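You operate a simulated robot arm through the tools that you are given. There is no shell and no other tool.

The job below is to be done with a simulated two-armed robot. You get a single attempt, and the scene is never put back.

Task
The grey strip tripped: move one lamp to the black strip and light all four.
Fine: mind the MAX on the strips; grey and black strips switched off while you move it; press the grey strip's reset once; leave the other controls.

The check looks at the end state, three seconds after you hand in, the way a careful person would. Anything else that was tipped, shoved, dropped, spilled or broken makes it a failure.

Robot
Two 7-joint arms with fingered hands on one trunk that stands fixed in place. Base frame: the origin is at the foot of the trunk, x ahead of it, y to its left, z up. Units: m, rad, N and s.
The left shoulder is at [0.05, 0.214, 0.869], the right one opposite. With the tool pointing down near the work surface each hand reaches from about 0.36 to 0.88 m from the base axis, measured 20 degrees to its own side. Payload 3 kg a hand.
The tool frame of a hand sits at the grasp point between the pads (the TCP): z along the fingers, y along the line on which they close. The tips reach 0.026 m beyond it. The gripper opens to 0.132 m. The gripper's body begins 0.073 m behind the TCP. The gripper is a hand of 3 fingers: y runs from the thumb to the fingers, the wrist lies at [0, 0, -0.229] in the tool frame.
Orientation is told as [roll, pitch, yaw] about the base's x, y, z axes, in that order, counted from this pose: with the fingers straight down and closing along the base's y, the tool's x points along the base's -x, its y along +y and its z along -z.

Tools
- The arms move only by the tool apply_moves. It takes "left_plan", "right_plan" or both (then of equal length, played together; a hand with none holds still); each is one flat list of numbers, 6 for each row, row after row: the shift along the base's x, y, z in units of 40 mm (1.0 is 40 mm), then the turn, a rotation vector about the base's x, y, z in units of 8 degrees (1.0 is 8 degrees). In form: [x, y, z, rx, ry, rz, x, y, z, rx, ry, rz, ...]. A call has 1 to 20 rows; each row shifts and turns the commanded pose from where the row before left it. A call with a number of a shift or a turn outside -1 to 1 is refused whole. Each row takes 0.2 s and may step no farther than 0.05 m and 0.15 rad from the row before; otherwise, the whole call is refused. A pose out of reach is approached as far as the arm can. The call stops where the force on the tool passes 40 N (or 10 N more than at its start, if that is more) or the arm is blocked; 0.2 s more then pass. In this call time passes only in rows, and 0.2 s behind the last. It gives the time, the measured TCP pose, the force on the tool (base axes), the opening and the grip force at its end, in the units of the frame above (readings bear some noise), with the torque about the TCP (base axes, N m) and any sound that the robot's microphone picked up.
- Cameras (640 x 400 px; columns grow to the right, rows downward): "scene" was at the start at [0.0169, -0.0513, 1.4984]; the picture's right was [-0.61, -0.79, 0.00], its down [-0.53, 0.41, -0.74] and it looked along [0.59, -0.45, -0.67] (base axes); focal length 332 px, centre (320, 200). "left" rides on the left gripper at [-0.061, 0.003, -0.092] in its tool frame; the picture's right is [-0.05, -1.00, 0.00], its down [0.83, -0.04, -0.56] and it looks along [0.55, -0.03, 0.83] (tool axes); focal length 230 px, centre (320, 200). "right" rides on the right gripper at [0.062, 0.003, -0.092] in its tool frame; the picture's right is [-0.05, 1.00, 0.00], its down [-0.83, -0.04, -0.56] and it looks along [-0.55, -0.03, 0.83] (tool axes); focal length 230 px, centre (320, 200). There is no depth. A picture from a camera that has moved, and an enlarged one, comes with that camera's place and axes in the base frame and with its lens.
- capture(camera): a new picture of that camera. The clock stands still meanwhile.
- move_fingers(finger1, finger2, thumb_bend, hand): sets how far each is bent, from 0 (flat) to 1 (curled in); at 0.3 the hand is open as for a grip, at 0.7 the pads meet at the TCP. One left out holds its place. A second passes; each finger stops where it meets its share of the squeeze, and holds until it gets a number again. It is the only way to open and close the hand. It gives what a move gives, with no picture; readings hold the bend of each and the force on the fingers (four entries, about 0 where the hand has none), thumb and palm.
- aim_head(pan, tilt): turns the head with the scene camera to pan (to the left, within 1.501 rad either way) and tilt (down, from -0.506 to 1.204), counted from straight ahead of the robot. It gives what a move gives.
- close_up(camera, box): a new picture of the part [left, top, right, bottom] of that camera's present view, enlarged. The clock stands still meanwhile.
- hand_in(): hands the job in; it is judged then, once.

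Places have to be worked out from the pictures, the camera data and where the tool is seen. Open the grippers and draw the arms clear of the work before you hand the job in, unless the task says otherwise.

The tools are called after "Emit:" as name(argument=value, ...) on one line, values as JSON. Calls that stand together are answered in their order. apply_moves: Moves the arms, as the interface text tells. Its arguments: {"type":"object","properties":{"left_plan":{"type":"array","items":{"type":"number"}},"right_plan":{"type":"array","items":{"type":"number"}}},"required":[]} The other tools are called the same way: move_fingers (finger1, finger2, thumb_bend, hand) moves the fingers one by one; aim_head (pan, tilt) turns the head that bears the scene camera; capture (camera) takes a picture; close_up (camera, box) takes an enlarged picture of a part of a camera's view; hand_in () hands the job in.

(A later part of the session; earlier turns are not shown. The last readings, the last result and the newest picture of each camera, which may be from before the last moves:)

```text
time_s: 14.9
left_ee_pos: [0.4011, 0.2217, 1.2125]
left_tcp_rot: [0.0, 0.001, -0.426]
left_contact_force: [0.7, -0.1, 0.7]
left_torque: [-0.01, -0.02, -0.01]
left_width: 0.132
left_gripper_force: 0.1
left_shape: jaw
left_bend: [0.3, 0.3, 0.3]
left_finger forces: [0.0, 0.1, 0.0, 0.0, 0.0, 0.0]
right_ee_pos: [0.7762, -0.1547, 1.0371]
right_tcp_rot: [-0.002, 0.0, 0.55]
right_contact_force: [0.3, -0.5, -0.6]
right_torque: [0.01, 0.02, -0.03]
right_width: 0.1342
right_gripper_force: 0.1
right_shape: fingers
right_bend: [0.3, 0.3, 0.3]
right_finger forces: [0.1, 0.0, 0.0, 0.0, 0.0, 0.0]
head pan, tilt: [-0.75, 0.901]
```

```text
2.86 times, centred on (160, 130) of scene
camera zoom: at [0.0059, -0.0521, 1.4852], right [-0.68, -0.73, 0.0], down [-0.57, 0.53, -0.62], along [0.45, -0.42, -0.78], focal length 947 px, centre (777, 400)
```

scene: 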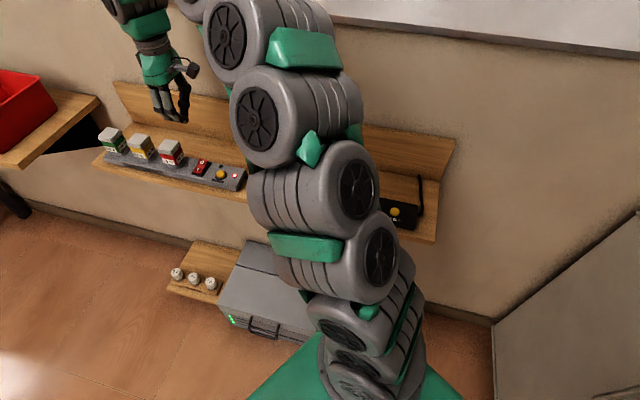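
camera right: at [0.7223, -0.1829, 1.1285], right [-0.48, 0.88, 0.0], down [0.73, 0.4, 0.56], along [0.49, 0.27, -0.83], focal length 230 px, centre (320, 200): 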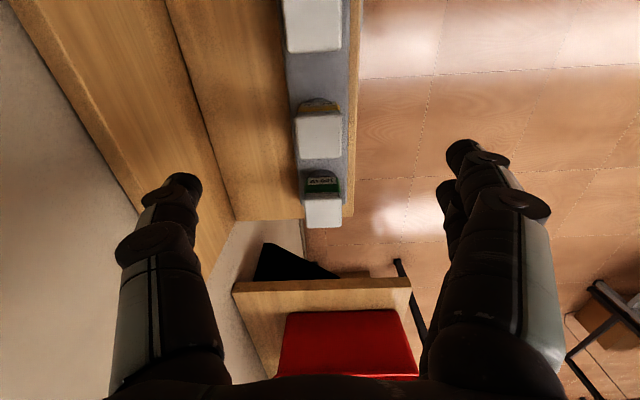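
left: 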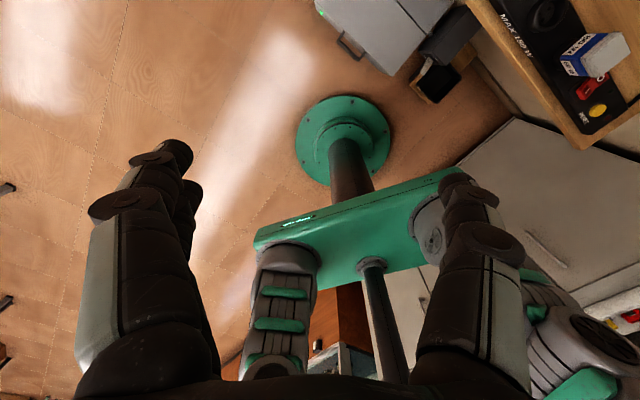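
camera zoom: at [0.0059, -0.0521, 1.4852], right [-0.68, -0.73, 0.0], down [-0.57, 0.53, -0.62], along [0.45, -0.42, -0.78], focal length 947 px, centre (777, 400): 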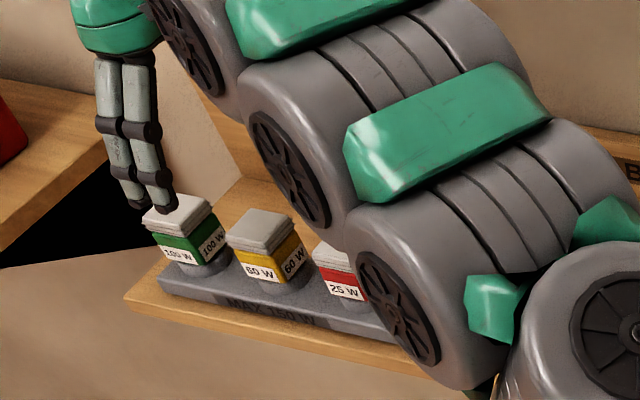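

Hand is above the yellow plug. Before lowering I check the forearm's clearance to the board in the full scene view and refine the plug position in the wrist camera.

Emit:
capture(camera="scene")

Emit:
close_up(camera="right", box=[250, 0, 390, 240])

Emit:
capture(camera="left")

```text
taken
```

scene: 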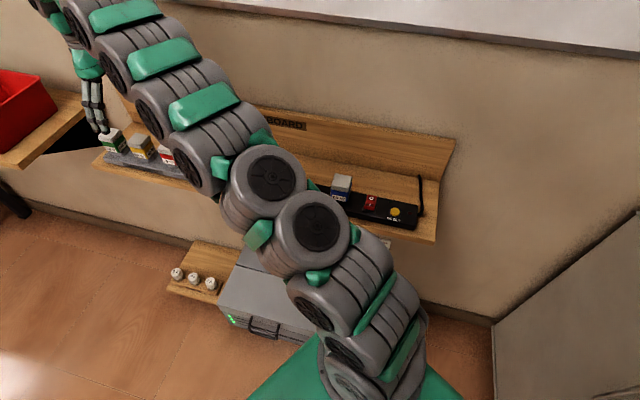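

```text
1.67 times, centred on (320, 120) of right
camera zoom: at [0.7223, -0.1829, 1.1285], right [-0.48, 0.88, 0.0], down [0.73, 0.4, 0.56], along [0.49, 0.27, -0.83], focal length 384 px, centre (320, 333)
```

zoom: 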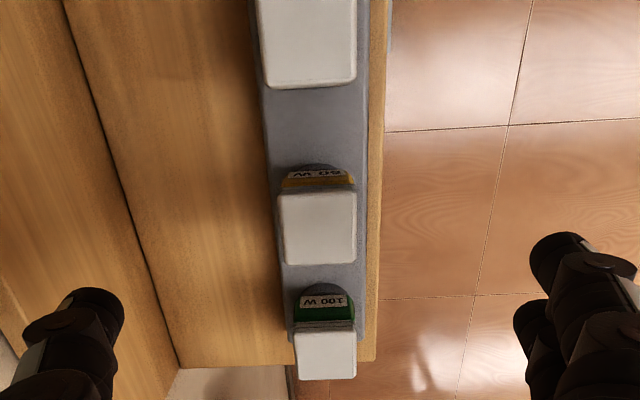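

```text
taken
camera left: at [0.4582, 0.1985, 1.3034], right [-0.37, -0.93, 0.0], down [-0.77, 0.3, 0.56], along [-0.52, 0.2, -0.83], focal length 230 px, centre (320, 200)
```

left: 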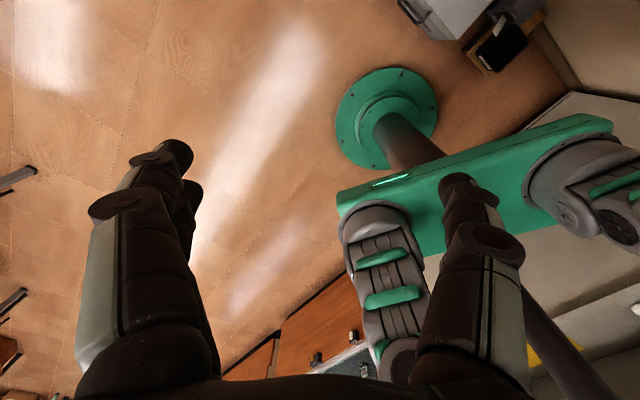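

The arm arches well above the board. The yellow cap (about 38 mm square) sits 4 mm ahead of the TCP along the strip and centred across it, so I correct that and lower until the pads straddle the plug.

Emit:
apply_moves(right_plan=[0.09, 0.055, -1, 0, 0, 0, 0, 0, -1, 0, 0, 0, 0, 0, -0.7, 0, 0, 0])

Emit:
capture(camera="right")

Emit:
close_up(camera="scene", box=[70, 60, 230, 200])

```text
time_s: 15.7
left_ee_pos: [0.4012, 0.2226, 1.2128]
left_tcp_rot: [-0.001, 0.0, -0.425]
left_contact_force: [0.6, 0.3, 0.5]
left_torque: [0.01, 0.02, 0.03]
left_width: 0.132
left_gripper_force: 0.0
left_shape: jaw
left_bend: [0.3, 0.3, 0.3]
left_finger forces: [0.0, 0.0, 0.0, 0.0, 0.0, 0.1]
right_ee_pos: [0.7791, -0.1522, 0.9269]
right_tcp_rot: [0.0, 0.001, 0.55]
right_contact_force: [0.8, -0.2, -1.2]
right_torque: [0.0, -0.03, 0.02]
right_width: 0.1341
right_gripper_force: 0.1
right_shape: fingers
right_bend: [0.3, 0.3, 0.3]
right_finger forces: [0.0, 0.0, 0.1, 0.0, 0.0, 0.0]
head pan, tilt: [-0.75, 0.901]
```

```text
taken
camera right: at [0.7251, -0.1807, 1.0177], right [-0.48, 0.88, 0.0], down [0.73, 0.4, 0.56], along [0.49, 0.27, -0.83], focal length 230 px, centre (320, 200)
```

right: 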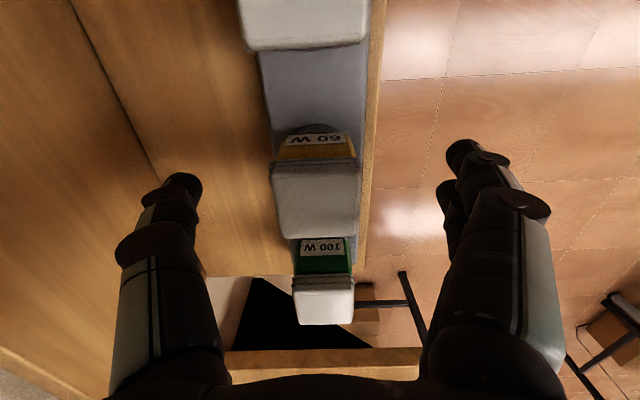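

```text
2.86 times, centred on (150, 130) of scene
camera zoom: at [0.0058, -0.0521, 1.4852], right [-0.68, -0.73, 0.0], down [-0.57, 0.53, -0.62], along [0.45, -0.42, -0.78], focal length 947 px, centre (806, 400)
```

zoom: 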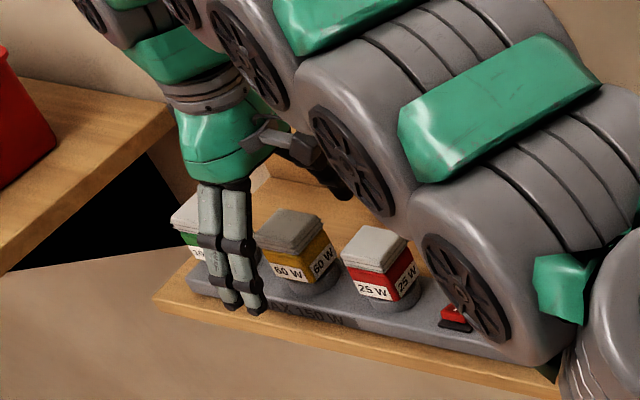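

The TCP is now centred over the yellow cap with the fingers in front and the thumb behind. I lower another 17 mm to pad height and close the hand on the plug.

Emit:
apply_moves(right_plan=[0, 0, -0.22, 0, 0, 0, 0, 0, -0.2, 0, 0, 0])

Emit:
move_fingers(hand="right", finger1=0.5, finger2=0.5, thumb_bend=0.5)

Emit:
capture(camera="right")

Emit:
close_up(camera="scene", box=[70, 60, 230, 200])

```text
time_s: 16.3
left_ee_pos: [0.4019, 0.222, 1.2122]
left_tcp_rot: [-0.001, -0.001, -0.425]
left_contact_force: [-0.8, 0.2, -0.2]
left_torque: [0.04, -0.02, 0.02]
left_width: 0.1319
left_gripper_force: 0.0
left_shape: jaw
left_bend: [0.3, 0.3, 0.3]
left_finger forces: [0.1, 0.1, 0.0, 0.0, 0.0, 0.0]
right_ee_pos: [0.7795, -0.1537, 0.9092]
right_tcp_rot: [0.0, -0.001, 0.552]
right_contact_force: [0.1, 0.2, -0.6]
right_torque: [-0.02, -0.01, 0.04]
right_width: 0.1341
right_gripper_force: 0.0
right_shape: fingers
right_bend: [0.3, 0.3, 0.3]
right_finger forces: [0.0, 0.1, 0.1, 0.1, 0.0, 0.0]
head pan, tilt: [-0.75, 0.901]
```

```text
time_s: 17.3
left_ee_pos: [0.4024, 0.2217, 1.2111]
left_tcp_rot: [-0.001, 0.0, -0.426]
left_contact_force: [0.8, 0.1, -0.7]
left_torque: [0.01, -0.02, 0.02]
left_width: 0.1321
left_gripper_force: 0.0
left_shape: jaw
left_bend: [0.3, 0.3, 0.3]
left_finger forces: [0.0, 0.1, 0.0, 0.0, 0.1, 0.1]
right_ee_pos: [0.7788, -0.1526, 0.9109]
right_tcp_rot: [-0.001, 0.001, 0.549]
right_contact_force: [0.4, 0.3, 0.5]
right_torque: [-0.01, -0.02, 0.02]
right_width: 0.0682
right_gripper_force: 0.0
right_shape: fingers
right_bend: [0.5, 0.5, 0.5]
right_finger forces: [0.0, 0.0, 0.1, 0.1, 0.0, 0.0]
head pan, tilt: [-0.75, 0.901]
```

```text
taken
camera right: at [0.7254, -0.182, 1.0019], right [-0.48, 0.88, 0.0], down [0.73, 0.4, 0.56], along [0.49, 0.27, -0.83], focal length 230 px, centre (320, 200)
```

right: 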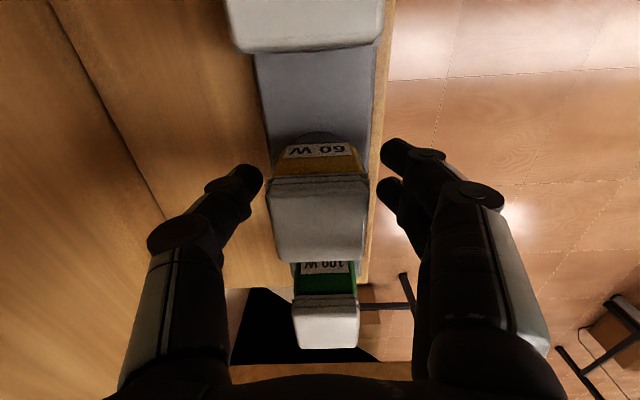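

```text
2.86 times, centred on (150, 130) of scene
camera zoom: at [0.0058, -0.0521, 1.4852], right [-0.68, -0.73, 0.0], down [-0.57, 0.53, -0.62], along [0.45, -0.42, -0.78], focal length 947 px, centre (806, 400)
```

zoom: 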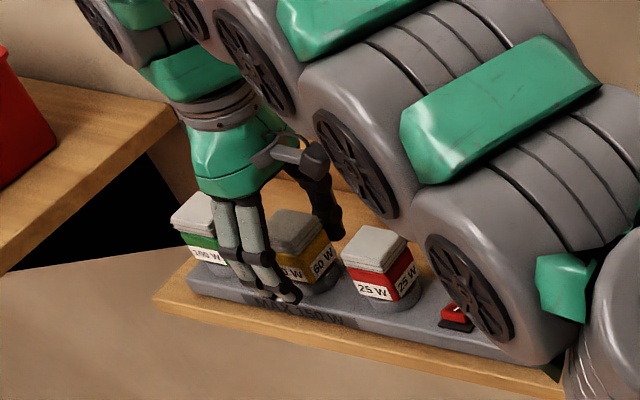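

Thumb and fingers stand symmetrically about the plug, about 14 mm off each side. I close fully so each finger stops on its share of the squeeze.

Emit:
move_fingers(hand="right", finger1=0.7, finger2=0.7, thumb_bend=0.7)

Emit:
capture(camera="right")

Emit:
close_up(camera="scene", box=[70, 60, 230, 200])

```text
time_s: 18.3
left_ee_pos: [0.4018, 0.2225, 1.2111]
left_tcp_rot: [0.0, 0.0, -0.426]
left_contact_force: [-0.4, 1.0, 0.0]
left_torque: [0.03, 0.01, 0.03]
left_width: 0.1319
left_gripper_force: 0.0
left_shape: jaw
left_bend: [0.3, 0.3, 0.3]
left_finger forces: [0.1, 0.0, 0.0, 0.1, 0.1, 0.1]
right_ee_pos: [0.7791, -0.1535, 0.9113]
right_tcp_rot: [0.0, -0.001, 0.548]
right_contact_force: [0.0, -0.7, 0.2]
right_torque: [0.02, 0.0, 0.02]
right_width: 0.0399
right_gripper_force: 15.7
right_shape: fingers
right_bend: [0.6, 0.6, 0.63]
right_finger forces: [7.9, 8.0, 0.0, 0.0, 16.0, 0.0]
head pan, tilt: [-0.75, 0.901]
```

```text
taken
camera right: at [0.7255, -0.182, 1.0019], right [-0.48, 0.88, 0.0], down [0.73, 0.4, 0.56], along [0.49, 0.27, -0.83], focal length 230 px, centre (320, 200)
```

right: 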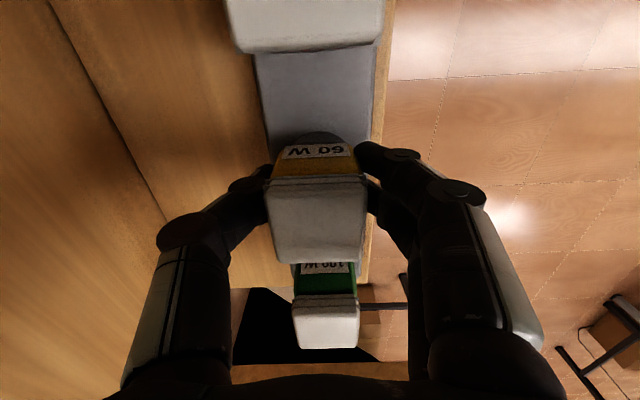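

```text
2.86 times, centred on (150, 130) of scene
camera zoom: at [0.0058, -0.0521, 1.4852], right [-0.68, -0.73, 0.0], down [-0.57, 0.53, -0.62], along [0.45, -0.42, -0.78], focal length 947 px, centre (806, 400)
```

zoom: 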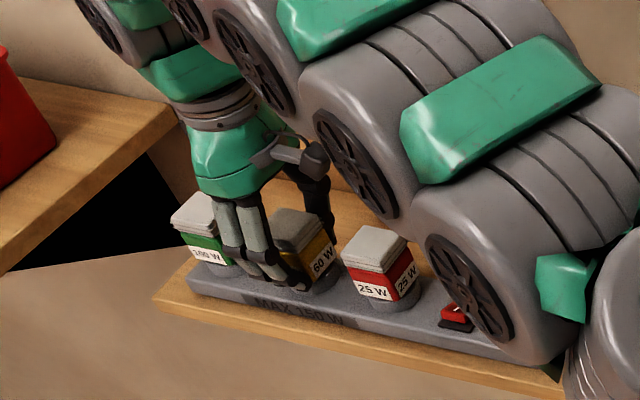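

The plug is held at 40 mm width with balanced forces (8+8 N against 16 N). I pull straight up slowly.

Emit:
apply_moves(right_plan=[0, 0, 0.1, 0, 0, 0, 0, 0, 0.15, 0, 0, 0, 0, 0, 0.25, 0, 0, 0, 0, 0, 0.25, 0, 0, 0])

Emit:
capture(camera="right")

Emit:
close_up(camera="scene", box=[70, 60, 230, 200])

```text
time_s: 19.3
left_ee_pos: [0.4026, 0.2234, 1.2121]
left_tcp_rot: [0.0, 0.0, -0.425]
left_contact_force: [-0.1, 0.2, 0.8]
left_torque: [0.02, -0.01, -0.01]
left_width: 0.132
left_gripper_force: 0.0
left_shape: jaw
left_bend: [0.3, 0.3, 0.3]
left_finger forces: [0.0, 0.0, 0.0, 0.0, 0.0, 0.0]
right_ee_pos: [0.7792, -0.1518, 0.9395]
right_tcp_rot: [0.0, 0.001, 0.553]
right_contact_force: [-0.7, 0.1, -1.6]
right_torque: [0.01, 0.06, 0.01]
right_width: 0.04
right_gripper_force: 16.0
right_shape: fingers
right_bend: [0.6, 0.6, 0.63]
right_finger forces: [8.0, 8.0, 0.0, 0.0, 15.9, 0.0]
head pan, tilt: [-0.75, 0.901]
```

```text
taken
camera right: at [0.7253, -0.1806, 1.0324], right [-0.48, 0.88, 0.0], down [0.73, 0.4, 0.55], along [0.49, 0.27, -0.83], focal length 230 px, centre (320, 200)
```

right: 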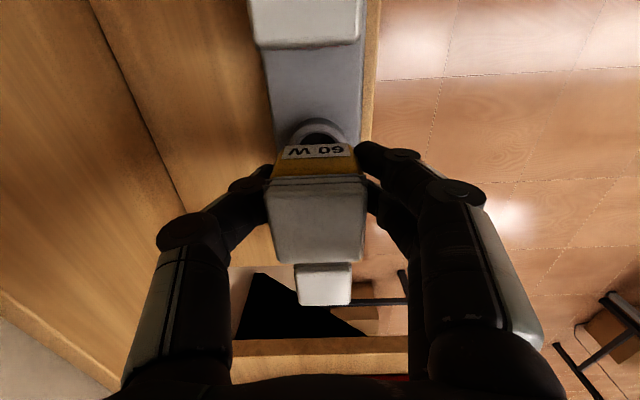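

```text
2.86 times, centred on (150, 130) of scene
camera zoom: at [0.0058, -0.0521, 1.4852], right [-0.68, -0.73, 0.0], down [-0.57, 0.53, -0.62], along [0.45, -0.42, -0.78], focal length 947 px, centre (806, 400)
```

zoom: 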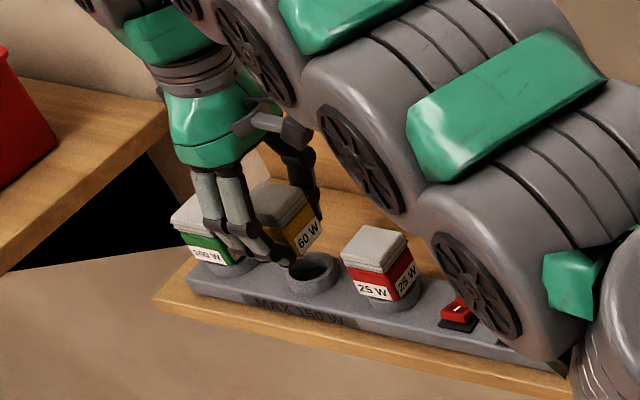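

The plug came out cleanly with no slip and the grey socket shows behind it. I raise it well clear of the neighbouring plugs.

Emit:
apply_moves(right_plan=[0, 0, 0.5, 0, 0, 0, 0, 0, 0.9, 0, 0, 0, 0, 0, 0.9, 0, 0, 0])

Emit:
close_up(camera="right", box=[240, 40, 400, 240])

Emit:
close_up(camera="scene", box=[50, 40, 230, 200])

```text
time_s: 20.1
left_ee_pos: [0.4016, 0.2217, 1.2126]
left_tcp_rot: [-0.001, 0.001, -0.427]
left_contact_force: [-0.2, 0.1, -0.8]
left_torque: [0.01, -0.02, -0.02]
left_width: 0.132
left_gripper_force: 0.1
left_shape: jaw
left_bend: [0.3, 0.3, 0.3]
left_finger forces: [0.0, 0.0, 0.1, 0.1, 0.0, 0.0]
right_ee_pos: [0.7798, -0.1529, 1.0341]
right_tcp_rot: [0.0, -0.001, 0.552]
right_contact_force: [-0.2, 0.2, -0.7]
right_torque: [0.0, -0.05, -0.03]
right_width: 0.0398
right_gripper_force: 16.0
right_shape: fingers
right_bend: [0.6, 0.6, 0.63]
right_finger forces: [8.2, 8.1, 0.0, 0.0, 16.0, 0.1]
head pan, tilt: [-0.75, 0.901]
```

```text
2.00 times, centred on (320, 140) of right
camera zoom: at [0.7256, -0.1823, 1.1263], right [-0.48, 0.88, 0.0], down [0.73, 0.4, 0.56], along [0.49, 0.27, -0.83], focal length 460 px, centre (320, 320)
```

zoom: 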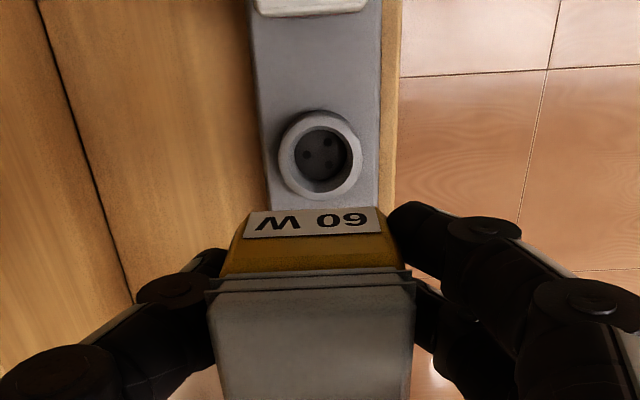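

```text
2.50 times, centred on (140, 120) of scene
camera zoom: at [0.0058, -0.0521, 1.4852], right [-0.68, -0.73, 0.0], down [-0.57, 0.53, -0.62], along [0.45, -0.42, -0.78], focal length 829 px, centre (770, 400)
```

zoom: 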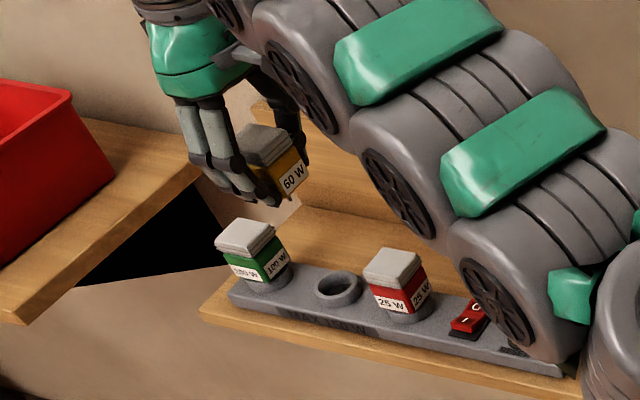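

The grey socket has one hole toward the wall and two toward the front, the same pattern as the black sockets, so the plug's orientation can stay as it is. I carry it along the board to above the end socket of the black strip, near (0.479, -0.337).

Emit:
apply_moves(right_plan=[-0.5, -0.3, 0.2, 0, 0, 0, -0.94, -0.575, 0.2, 0, 0, 0, -0.94, -0.575, 0, 0, 0, 0, -0.94, -0.575, 0, 0, 0, 0, -0.94, -0.575, 0, 0, 0, 0, -0.94, -0.575, 0, 0, 0, 0, -0.94, -0.575, 0, 0, 0, 0, -0.94, -0.575, -0.2, 0, 0, 0, -0.45, -0.28, -0.2, 0, 0, 0])

Emit:
capture(camera="right")

Emit:
close_up(camera="right", box=[240, 40, 400, 240])

Emit:
capture(camera="scene")

```text
time_s: 22.1
left_ee_pos: [0.4024, 0.2221, 1.2117]
left_tcp_rot: [0.001, 0.0, -0.427]
left_contact_force: [0.1, 0.4, 0.9]
left_torque: [0.03, -0.02, 0.01]
left_width: 0.1318
left_gripper_force: 0.0
left_shape: jaw
left_bend: [0.3, 0.3, 0.3]
left_finger forces: [0.0, 0.1, 0.0, 0.0, 0.0, 0.0]
right_ee_pos: [0.4787, -0.3393, 1.0317]
right_tcp_rot: [0.0, 0.001, 0.548]
right_contact_force: [0.3, -0.6, -0.2]
right_torque: [-0.01, -0.01, 0.04]
right_width: 0.0391
right_gripper_force: 15.1
right_shape: fingers
right_bend: [0.6, 0.6, 0.63]
right_finger forces: [7.9, 7.8, 0.1, 0.0, 15.9, 0.0]
head pan, tilt: [-0.75, 0.901]
```

```text
taken
camera right: at [0.4239, -0.3677, 1.1246], right [-0.48, 0.88, 0.0], down [0.73, 0.4, 0.56], along [0.49, 0.27, -0.83], focal length 230 px, centre (320, 200)
```

right: 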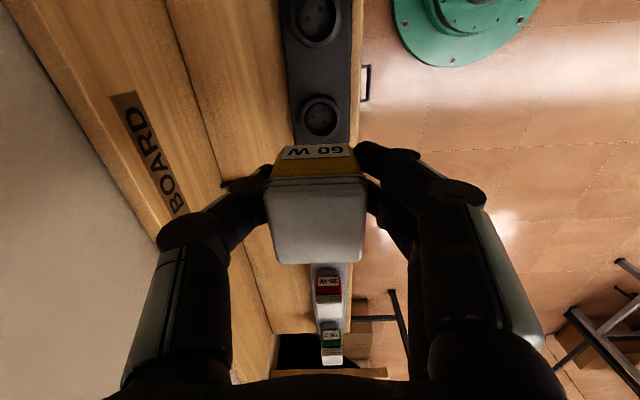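

```text
2.00 times, centred on (320, 140) of right
camera zoom: at [0.4239, -0.3677, 1.1246], right [-0.48, 0.88, 0.0], down [0.73, 0.4, 0.56], along [0.49, 0.27, -0.83], focal length 460 px, centre (320, 320)
```

zoom: 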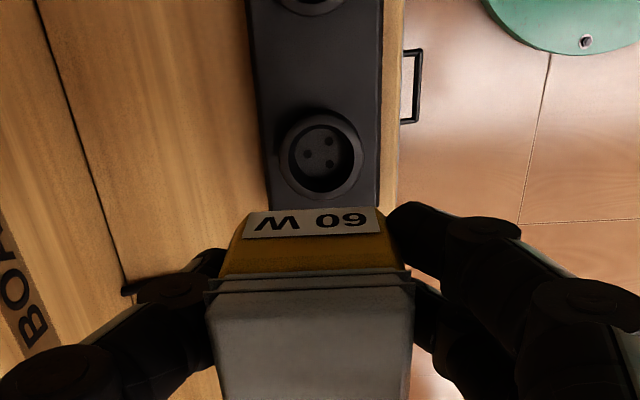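

```text
taken
```

scene: 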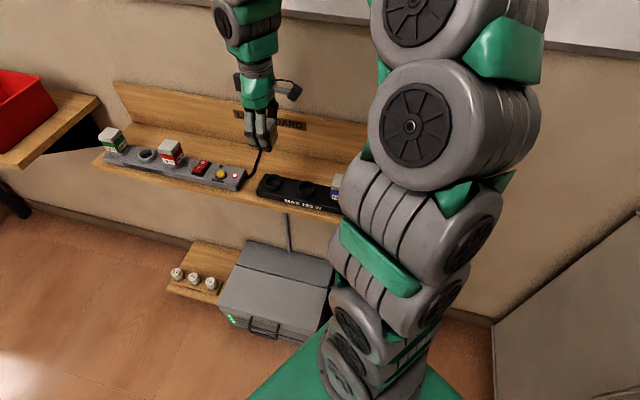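

The black socket's collar and holes appear at the same pixels as the grey one did from the same height, so the plug is aligned to within about a millimetre. I lower to just above the collar and look again.

Emit:
apply_moves(right_plan=[0, 0, -0.9, 0, 0, 0, 0, 0, -0.7, 0, 0, 0, 0, 0, -0.4, 0, 0, 0])

Emit:
close_up(camera="right", box=[240, 60, 400, 240])

Emit:
close_up(camera="scene", box=[210, 90, 350, 220])

```text
time_s: 22.9
left_ee_pos: [0.4022, 0.2217, 1.212]
left_tcp_rot: [0.001, 0.0, -0.427]
left_contact_force: [0.6, 0.6, 0.3]
left_torque: [0.0, -0.02, -0.04]
left_width: 0.132
left_gripper_force: 0.1
left_shape: jaw
left_bend: [0.3, 0.3, 0.3]
left_finger forces: [0.1, 0.0, 0.0, 0.0, 0.1, 0.0]
right_ee_pos: [0.4772, -0.3372, 0.9524]
right_tcp_rot: [0.0, 0.001, 0.551]
right_contact_force: [0.1, 0.2, -0.7]
right_torque: [0.01, 0.0, 0.0]
right_width: 0.0392
right_gripper_force: 15.8
right_shape: fingers
right_bend: [0.6, 0.6, 0.63]
right_finger forces: [7.8, 7.8, 0.0, 0.1, 15.7, 0.0]
head pan, tilt: [-0.75, 0.901]
```

```text
2.22 times, centred on (320, 150) of right
camera zoom: at [0.4232, -0.3664, 1.0444], right [-0.48, 0.88, 0.0], down [0.73, 0.4, 0.56], along [0.49, 0.27, -0.83], focal length 511 px, centre (320, 311)
```

zoom: 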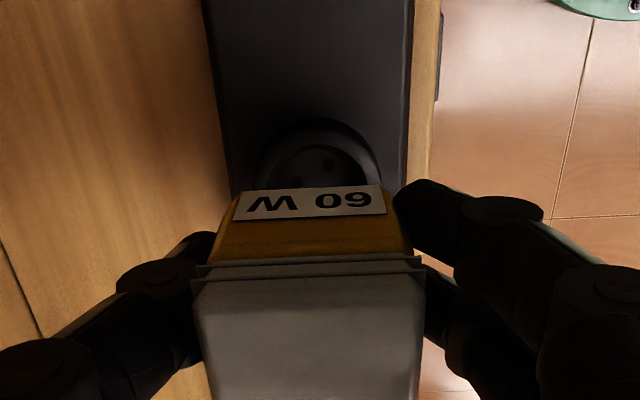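

```text
3.08 times, centred on (280, 155) of scene
camera zoom: at [0.0058, -0.0521, 1.4852], right [-0.68, -0.73, 0.0], down [-0.57, 0.53, -0.62], along [0.45, -0.42, -0.78], focal length 1020 px, centre (443, 338)
```

zoom: 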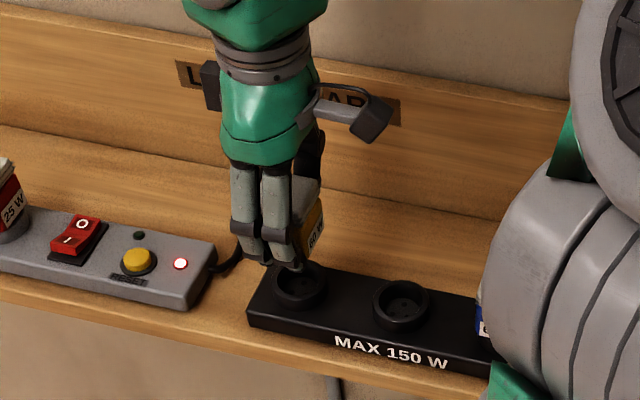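

The projected drop line of the plug lands in the centre of the end socket. I insert slowly in small steps and watch the force.

Emit:
apply_moves(right_plan=[0, 0, -0.2, 0, 0, 0, 0, 0, -0.15, 0, 0, 0, 0, 0, -0.125, 0, 0, 0, 0, 0, -0.125, 0, 0, 0])

Emit:
close_up(camera="right", box=[240, 60, 400, 240])

Emit:
close_up(camera="scene", box=[230, 120, 330, 220])

```text
time_s: 23.9
left_ee_pos: [0.4017, 0.2222, 1.2122]
left_tcp_rot: [0.0, 0.001, -0.424]
left_contact_force: [1.3, -0.7, -0.9]
left_torque: [-0.04, 0.01, -0.01]
left_width: 0.1319
left_gripper_force: 0.1
left_shape: jaw
left_bend: [0.3, 0.3, 0.3]
left_finger forces: [0.1, 0.0, 0.0, 0.0, 0.1, 0.0]
right_ee_pos: [0.4777, -0.3377, 0.9301]
right_tcp_rot: [0.001, 0.0, 0.55]
right_contact_force: [0.0, -0.4, -1.5]
right_torque: [-0.02, -0.01, -0.02]
right_width: 0.0395
right_gripper_force: 15.6
right_shape: fingers
right_bend: [0.6, 0.6, 0.63]
right_finger forces: [7.8, 7.7, 0.1, 0.1, 15.7, 0.0]
head pan, tilt: [-0.75, 0.901]
```

```text
2.22 times, centred on (320, 150) of right
camera zoom: at [0.4239, -0.3668, 1.0209], right [-0.48, 0.88, 0.0], down [0.73, 0.4, 0.56], along [0.49, 0.26, -0.83], focal length 511 px, centre (320, 311)
```

zoom: 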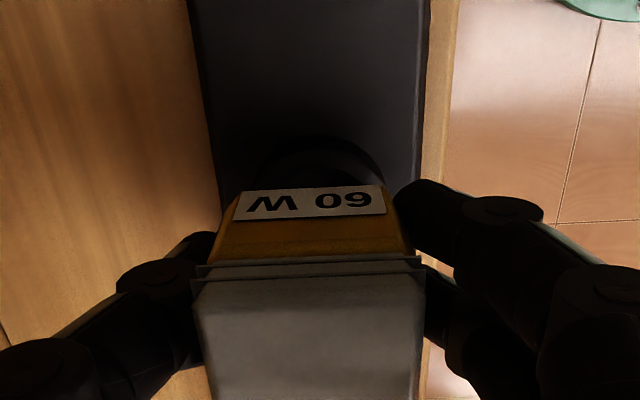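

```text
4.00 times, centred on (280, 170) of scene
camera zoom: at [0.0058, -0.0521, 1.4852], right [-0.68, -0.73, 0.0], down [-0.57, 0.53, -0.62], along [0.45, -0.42, -0.78], focal length 1326 px, centre (480, 320)
```

zoom: 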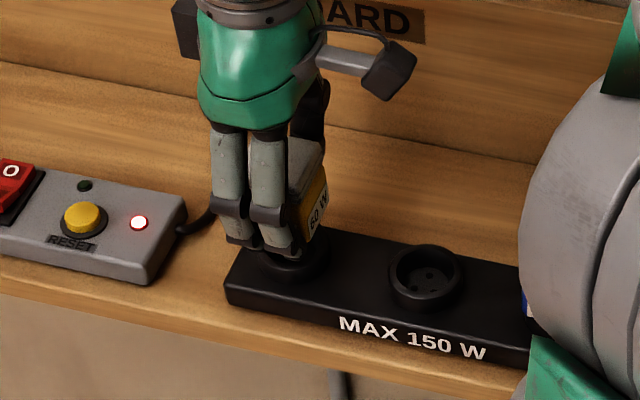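

No contact force yet at 0.930, about 19 mm above the seated height. I continue down in 4 mm steps.

Emit:
apply_moves(right_plan=[0, 0, -0.1, 0, 0, 0, 0, 0, -0.1, 0, 0, 0, 0, 0, -0.1, 0, 0, 0, 0, 0, -0.1, 0, 0, 0])

Emit:
close_up(camera="right", box=[240, 60, 400, 240])

Emit:
close_up(camera="scene", box=[230, 120, 330, 220])

```text
time_s: 24.9
left_ee_pos: [0.402, 0.2224, 1.2123]
left_tcp_rot: [-0.001, 0.001, -0.425]
left_contact_force: [-0.3, -0.4, -0.4]
left_torque: [0.01, -0.01, 0.0]
left_width: 0.1319
left_gripper_force: 0.1
left_shape: jaw
left_bend: [0.3, 0.3, 0.3]
left_finger forces: [0.1, 0.0, 0.0, 0.0, 0.0, 0.1]
right_ee_pos: [0.481, -0.3377, 0.9138]
right_tcp_rot: [0.0, -0.003, 0.549]
right_contact_force: [0.1, -0.1, -2.2]
right_torque: [-0.01, -0.02, 0.0]
right_width: 0.0394
right_gripper_force: 15.2
right_shape: fingers
right_bend: [0.6, 0.6, 0.63]
right_finger forces: [7.8, 7.8, 0.0, 0.0, 15.7, 0.0]
head pan, tilt: [-0.75, 0.901]
```

```text
2.22 times, centred on (320, 150) of right
camera zoom: at [0.4253, -0.3666, 1.0042], right [-0.48, 0.88, 0.0], down [0.73, 0.4, 0.56], along [0.49, 0.27, -0.83], focal length 511 px, centre (320, 311)
```

zoom: 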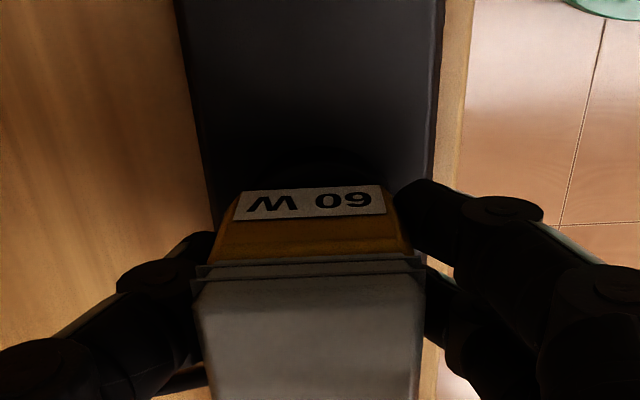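

```text
4.00 times, centred on (280, 170) of scene
camera zoom: at [0.0058, -0.0521, 1.4852], right [-0.68, -0.73, 0.0], down [-0.57, 0.53, -0.62], along [0.45, -0.42, -0.78], focal length 1326 px, centre (480, 320)
```

zoom: 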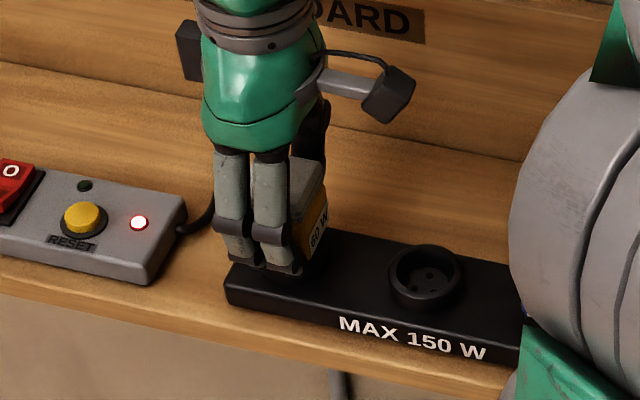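

At 0.913 the plug has slipped into the socket with a small sideways guide of about 1 mm. I push a few millimetres more to seat it fully.

Emit:
apply_moves(right_plan=[0, 0, -0.05, 0, 0, 0, 0, 0, -0.05, 0, 0, 0, 0, 0, -0.05, 0, 0, 0])

Emit:
close_up(camera="right", box=[240, 60, 400, 240])

Emit:
close_up(camera="scene", box=[230, 120, 330, 220])

```text
time_s: 25.7
left_ee_pos: [0.4021, 0.223, 1.2108]
left_tcp_rot: [0.002, -0.001, -0.427]
left_contact_force: [-0.2, -0.1, -0.1]
left_torque: [-0.01, 0.02, -0.04]
left_width: 0.132
left_gripper_force: 0.0
left_shape: jaw
left_bend: [0.3, 0.3, 0.3]
left_finger forces: [0.0, 0.1, 0.0, 0.0, 0.0, 0.1]
right_ee_pos: [0.48, -0.3371, 0.9069]
right_tcp_rot: [0.0, -0.002, 0.549]
right_contact_force: [-5.7, 1.1, 26.3]
right_torque: [0.01, 0.14, 0.02]
right_width: 0.0391
right_gripper_force: 20.2
right_shape: fingers
right_bend: [0.62, 0.62, 0.64]
right_finger forces: [10.8, 10.8, 0.1, 0.1, 18.6, 0.1]
head pan, tilt: [-0.75, 0.901]
```

```text
2.22 times, centred on (320, 150) of right
camera zoom: at [0.4252, -0.3667, 0.9988], right [-0.48, 0.88, 0.0], down [0.73, 0.4, 0.56], along [0.49, 0.26, -0.83], focal length 511 px, centre (320, 311)
```

zoom: 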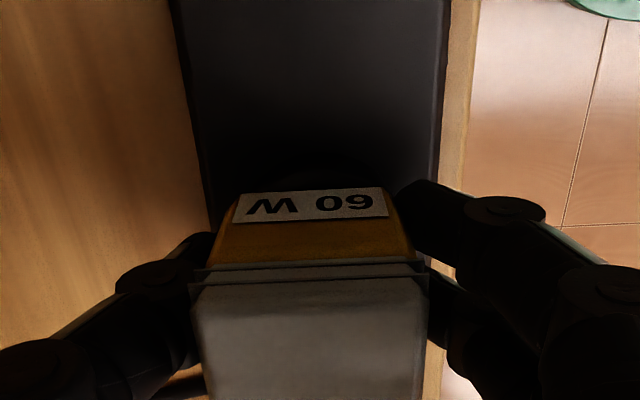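

```text
4.00 times, centred on (280, 170) of scene
camera zoom: at [0.0055, -0.0519, 1.4852], right [-0.68, -0.73, 0.0], down [-0.57, 0.53, -0.62], along [0.45, -0.42, -0.78], focal length 1326 px, centre (480, 320)
```

zoom: 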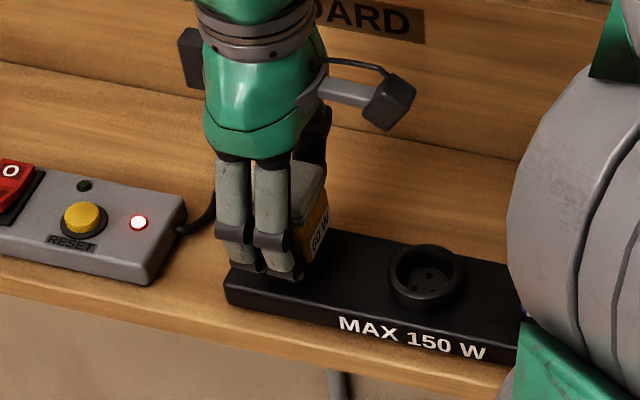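

Force rose to 26 N at z 0.907, slightly below the height at which it was seated on the grey strip, so it is home. I relieve the push by 3 mm and open the hand.

Emit:
apply_moves(right_plan=[0, 0, 0.08, 0, 0, 0])

Emit:
move_fingers(hand="right", finger1=0.35, finger2=0.35, thumb_bend=0.35)

Emit:
capture(camera="right")

Emit:
close_up(camera="scene", box=[230, 120, 330, 220])

```text
time_s: 26.1
left_ee_pos: [0.4016, 0.2225, 1.2126]
left_tcp_rot: [0.0, -0.001, -0.426]
left_contact_force: [-0.1, -0.5, 0.5]
left_torque: [-0.02, 0.0, -0.04]
left_width: 0.132
left_gripper_force: 0.2
left_shape: jaw
left_bend: [0.3, 0.3, 0.3]
left_finger forces: [0.0, 0.1, 0.0, 0.1, 0.0, 0.0]
right_ee_pos: [0.4791, -0.3379, 0.9099]
right_tcp_rot: [-0.001, 0.003, 0.551]
right_contact_force: [0.5, -0.4, -2.1]
right_torque: [0.02, 0.02, -0.02]
right_width: 0.0393
right_gripper_force: 16.5
right_shape: fingers
right_bend: [0.61, 0.62, 0.64]
right_finger forces: [8.1, 8.1, 0.0, 0.1, 16.3, 0.0]
head pan, tilt: [-0.75, 0.901]
```

```text
time_s: 27.1
left_ee_pos: [0.4017, 0.2224, 1.2122]
left_tcp_rot: [-0.001, -0.001, -0.426]
left_contact_force: [-0.1, 0.1, 0.3]
left_torque: [-0.01, 0.01, 0.0]
left_width: 0.1319
left_gripper_force: 0.0
left_shape: jaw
left_bend: [0.3, 0.3, 0.3]
left_finger forces: [0.0, 0.0, 0.1, 0.0, 0.0, 0.1]
right_ee_pos: [0.4788, -0.3371, 0.9098]
right_tcp_rot: [0.0, 0.0, 0.549]
right_contact_force: [0.0, -0.2, -0.2]
right_torque: [0.0, -0.01, -0.02]
right_width: 0.1175
right_gripper_force: 0.0
right_shape: fingers
right_bend: [0.35, 0.35, 0.35]
right_finger forces: [0.1, 0.0, 0.0, 0.1, 0.0, 0.0]
head pan, tilt: [-0.75, 0.901]
```

```text
taken
camera right: at [0.4256, -0.3669, 1.0013], right [-0.48, 0.88, 0.0], down [0.73, 0.4, 0.56], along [0.49, 0.27, -0.83], focal length 230 px, centre (320, 200)
```

right: 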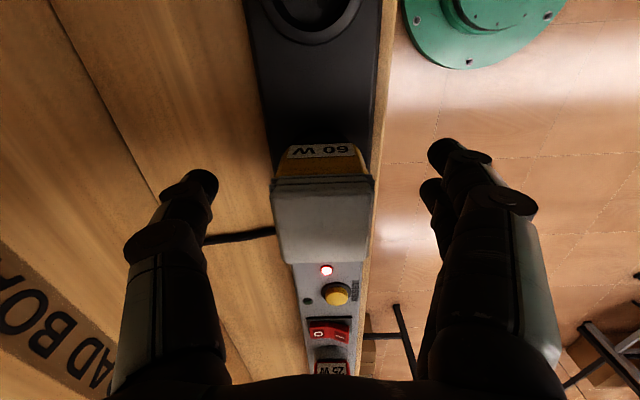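

```text
4.00 times, centred on (280, 170) of scene
camera zoom: at [0.0058, -0.0521, 1.4852], right [-0.68, -0.73, 0.0], down [-0.57, 0.53, -0.62], along [0.45, -0.42, -0.78], focal length 1326 px, centre (480, 320)
```

zoom: 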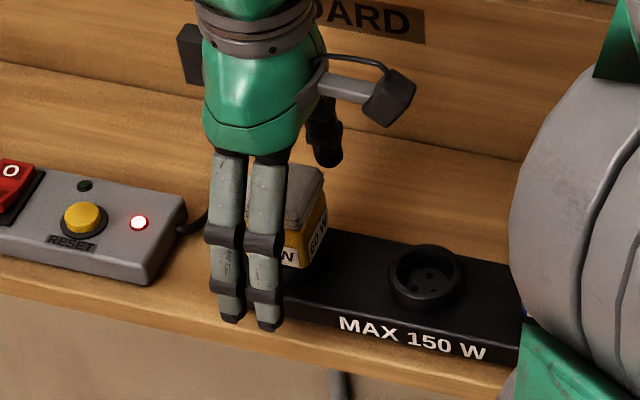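

The plug stands upright and free of the fingers. I raise the hand straight up and check how the yellow plug sits compared with the blue one.

Emit:
apply_moves(right_plan=[0, 0, 0.5, 0, 0, 0, 0, 0, 1, 0, 0, 0, 0, 0, 1, 0, 0, 0, -0.8, -0.5, 0.5, 0, 0, 0, -0.8, -0.5, 0, 0, 0, 0, -0.8, -0.5, 0, 0, 0, 0])

Emit:
capture(camera="right")

Emit:
close_up(camera="scene", box=[230, 130, 430, 250])

Emit:
capture(camera="scene")

```text
time_s: 28.5
left_ee_pos: [0.4017, 0.2226, 1.2113]
left_tcp_rot: [0.001, 0.0, -0.427]
left_contact_force: [0.0, 0.9, -1.0]
left_torque: [-0.02, -0.02, -0.01]
left_width: 0.1319
left_gripper_force: 0.1
left_shape: jaw
left_bend: [0.3, 0.3, 0.3]
left_finger forces: [0.1, 0.0, 0.0, 0.0, 0.0, 0.0]
right_ee_pos: [0.383, -0.398, 1.0306]
right_tcp_rot: [0.001, -0.001, 0.551]
right_contact_force: [0.2, 0.2, 0.6]
right_torque: [0.0, -0.02, -0.01]
right_width: 0.1178
right_gripper_force: 0.2
right_shape: fingers
right_bend: [0.35, 0.35, 0.35]
right_finger forces: [0.1, 0.0, 0.1, 0.0, 0.0, 0.0]
head pan, tilt: [-0.75, 0.901]
```

```text
taken
camera right: at [0.3291, -0.4268, 1.1228], right [-0.48, 0.88, 0.0], down [0.73, 0.4, 0.55], along [0.49, 0.27, -0.83], focal length 230 px, centre (320, 200)
```

right: 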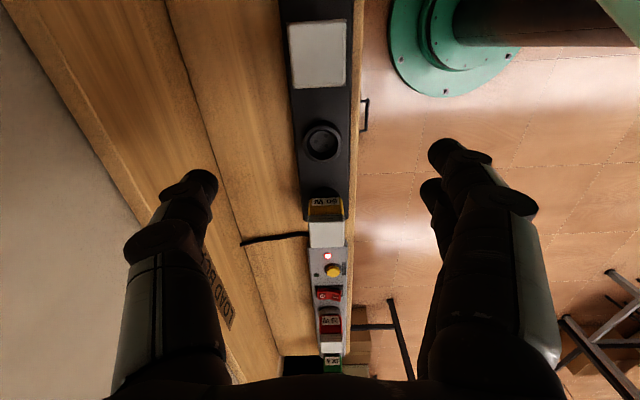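

```text
3.20 times, centred on (330, 190) of scene
camera zoom: at [0.0058, -0.0521, 1.4852], right [-0.68, -0.73, 0.0], down [-0.57, 0.53, -0.62], along [0.45, -0.42, -0.78], focal length 1061 px, centre (288, 232)
```

zoom: 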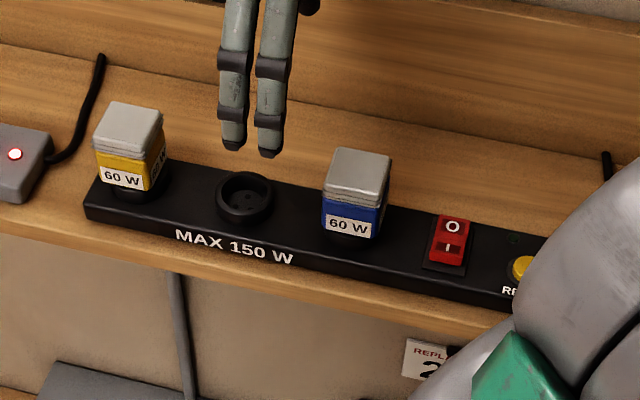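

```text
taken
```

scene: 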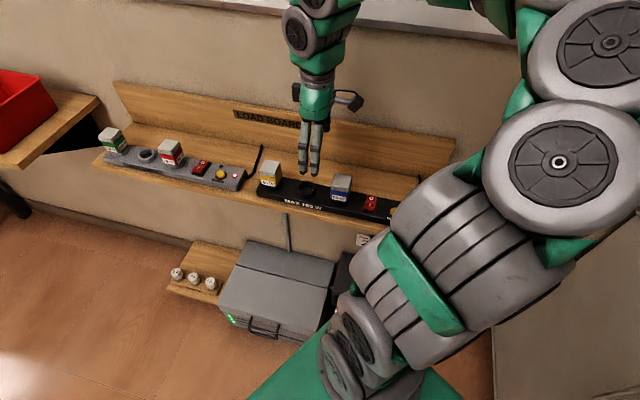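

The yellow plug stands beside the blue one on the black strip. I zoom in to compare their seating depth.

Emit:
close_up(camera="scene", box=[250, 150, 300, 205])

Emit:
close_up(camera="scene", box=[320, 165, 380, 225])

Emit:
close_up(camera="right", box=[270, 170, 380, 390])

```text
7.27 times, centred on (275, 178) of scene
camera zoom: at [0.0058, -0.0521, 1.4852], right [-0.68, -0.73, 0.0], down [-0.57, 0.53, -0.62], along [0.45, -0.42, -0.78], focal length 2412 px, centre (647, 364)
```

zoom: 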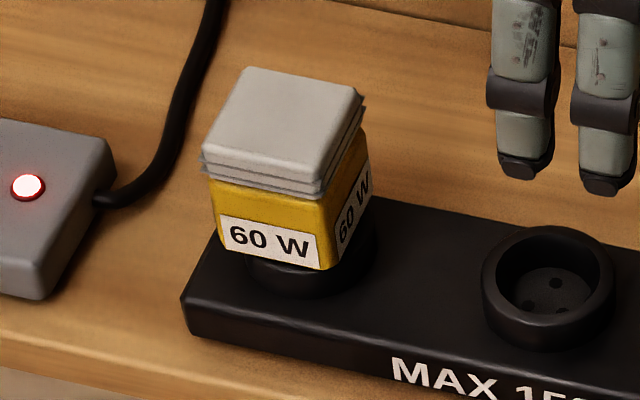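

```text
6.67 times, centred on (350, 195) of scene
camera zoom: at [0.0058, -0.0521, 1.4852], right [-0.68, -0.73, 0.0], down [-0.57, 0.53, -0.62], along [0.45, -0.42, -0.78], focal length 2211 px, centre (120, 233)
```

zoom: 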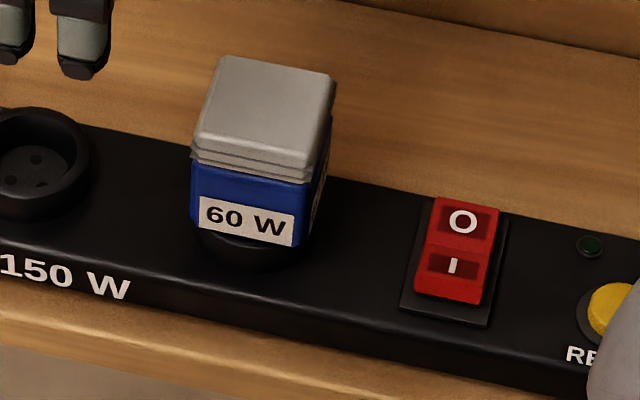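

```text
1.82 times, centred on (325, 280) of right
camera zoom: at [0.3291, -0.4268, 1.1228], right [-0.48, 0.88, 0.0], down [0.73, 0.4, 0.55], along [0.49, 0.27, -0.83], focal length 418 px, centre (311, 54)
```

zoom: 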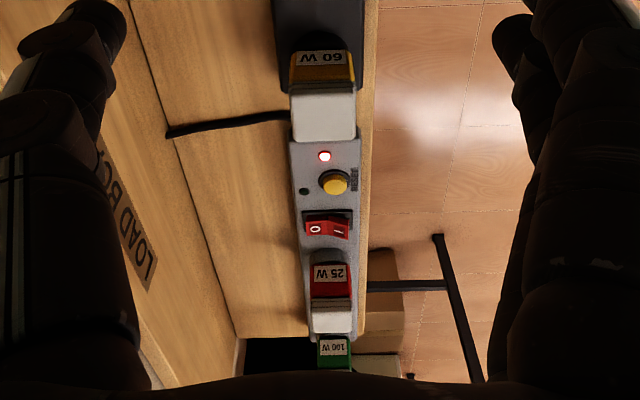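

Both plugs show the same small collar gap, so yellow is seated like blue; both strips are still off. Next is the grey reset near (0.5945, -0.257): I shape the hand for a thumb press and move above it.

Emit:
move_fingers(hand="right", finger1=0.3, finger2=0.3, thumb_bend=0.7)

Emit:
apply_moves(right_plan=[0.86, 0.61, 0, 0, 0, 0, 0.86, 0.61, 0, 0, 0, 0, 0.86, 0.61, 0, 0, 0, 0, 0.86, 0.61, 0, 0, 0, 0, 0.86, 0.61, -0.4, 0, 0, 0, 0.86, 0.61, -0.6, 0, 0, 0])

Emit:
capture(camera="right")

Emit:
close_up(camera="scene", box=[160, 80, 300, 200])

```text
time_s: 29.5
left_ee_pos: [0.4027, 0.2228, 1.2119]
left_tcp_rot: [0.001, 0.0, -0.427]
left_contact_force: [-0.5, 0.1, -0.2]
left_torque: [0.02, 0.0, -0.06]
left_width: 0.1319
left_gripper_force: 0.1
left_shape: jaw
left_bend: [0.3, 0.3, 0.3]
left_finger forces: [0.0, 0.0, 0.0, 0.1, 0.1, 0.0]
right_ee_pos: [0.3831, -0.3979, 1.0309]
right_tcp_rot: [0.001, 0.0, 0.55]
right_contact_force: [0.3, 1.0, -0.6]
right_torque: [0.02, 0.02, -0.03]
right_width: 0.069
right_gripper_force: 0.0
right_shape: fingers
right_bend: [0.3, 0.3, 0.7]
right_finger forces: [0.1, 0.0, 0.0, 0.0, 0.0, 0.0]
head pan, tilt: [-0.75, 0.901]
```

```text
time_s: 30.9
left_ee_pos: [0.4007, 0.2236, 1.213]
left_tcp_rot: [-0.001, 0.001, -0.425]
left_contact_force: [-1.3, 1.3, 0.0]
left_torque: [-0.01, -0.02, 0.01]
left_width: 0.1318
left_gripper_force: 0.0
left_shape: jaw
left_bend: [0.3, 0.3, 0.3]
left_finger forces: [0.0, 0.0, 0.0, 0.0, 0.0, 0.0]
right_ee_pos: [0.5912, -0.2491, 0.9884]
right_tcp_rot: [0.0, 0.0, 0.549]
right_contact_force: [0.9, -0.2, -0.6]
right_torque: [-0.01, 0.02, -0.04]
right_width: 0.0687
right_gripper_force: 0.0
right_shape: fingers
right_bend: [0.3, 0.3, 0.7]
right_finger forces: [0.0, 0.0, 0.0, 0.1, 0.0, 0.0]
head pan, tilt: [-0.75, 0.901]
```

```text
taken
camera right: at [0.5362, -0.2789, 1.0795], right [-0.48, 0.88, 0.0], down [0.73, 0.4, 0.56], along [0.49, 0.27, -0.83], focal length 230 px, centre (320, 200)
```

right: 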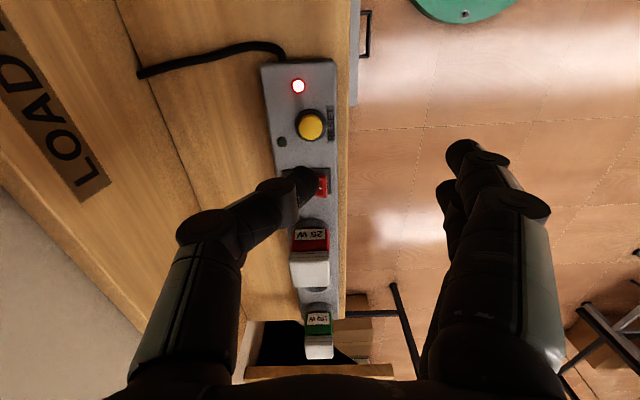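

```text
3.33 times, centred on (230, 140) of scene
camera zoom: at [0.0058, -0.0521, 1.4852], right [-0.68, -0.73, 0.0], down [-0.57, 0.53, -0.62], along [0.45, -0.42, -0.78], focal length 1105 px, centre (620, 400)
```

zoom: 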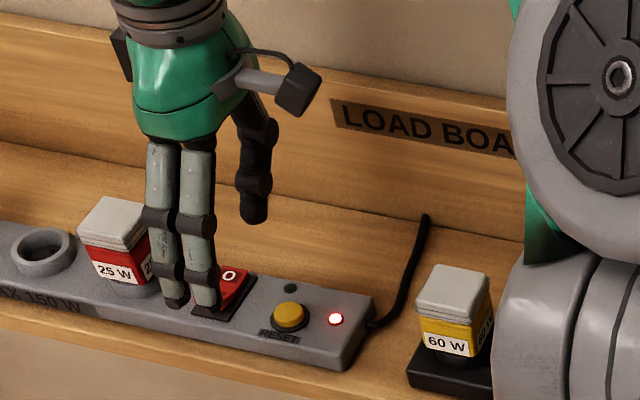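

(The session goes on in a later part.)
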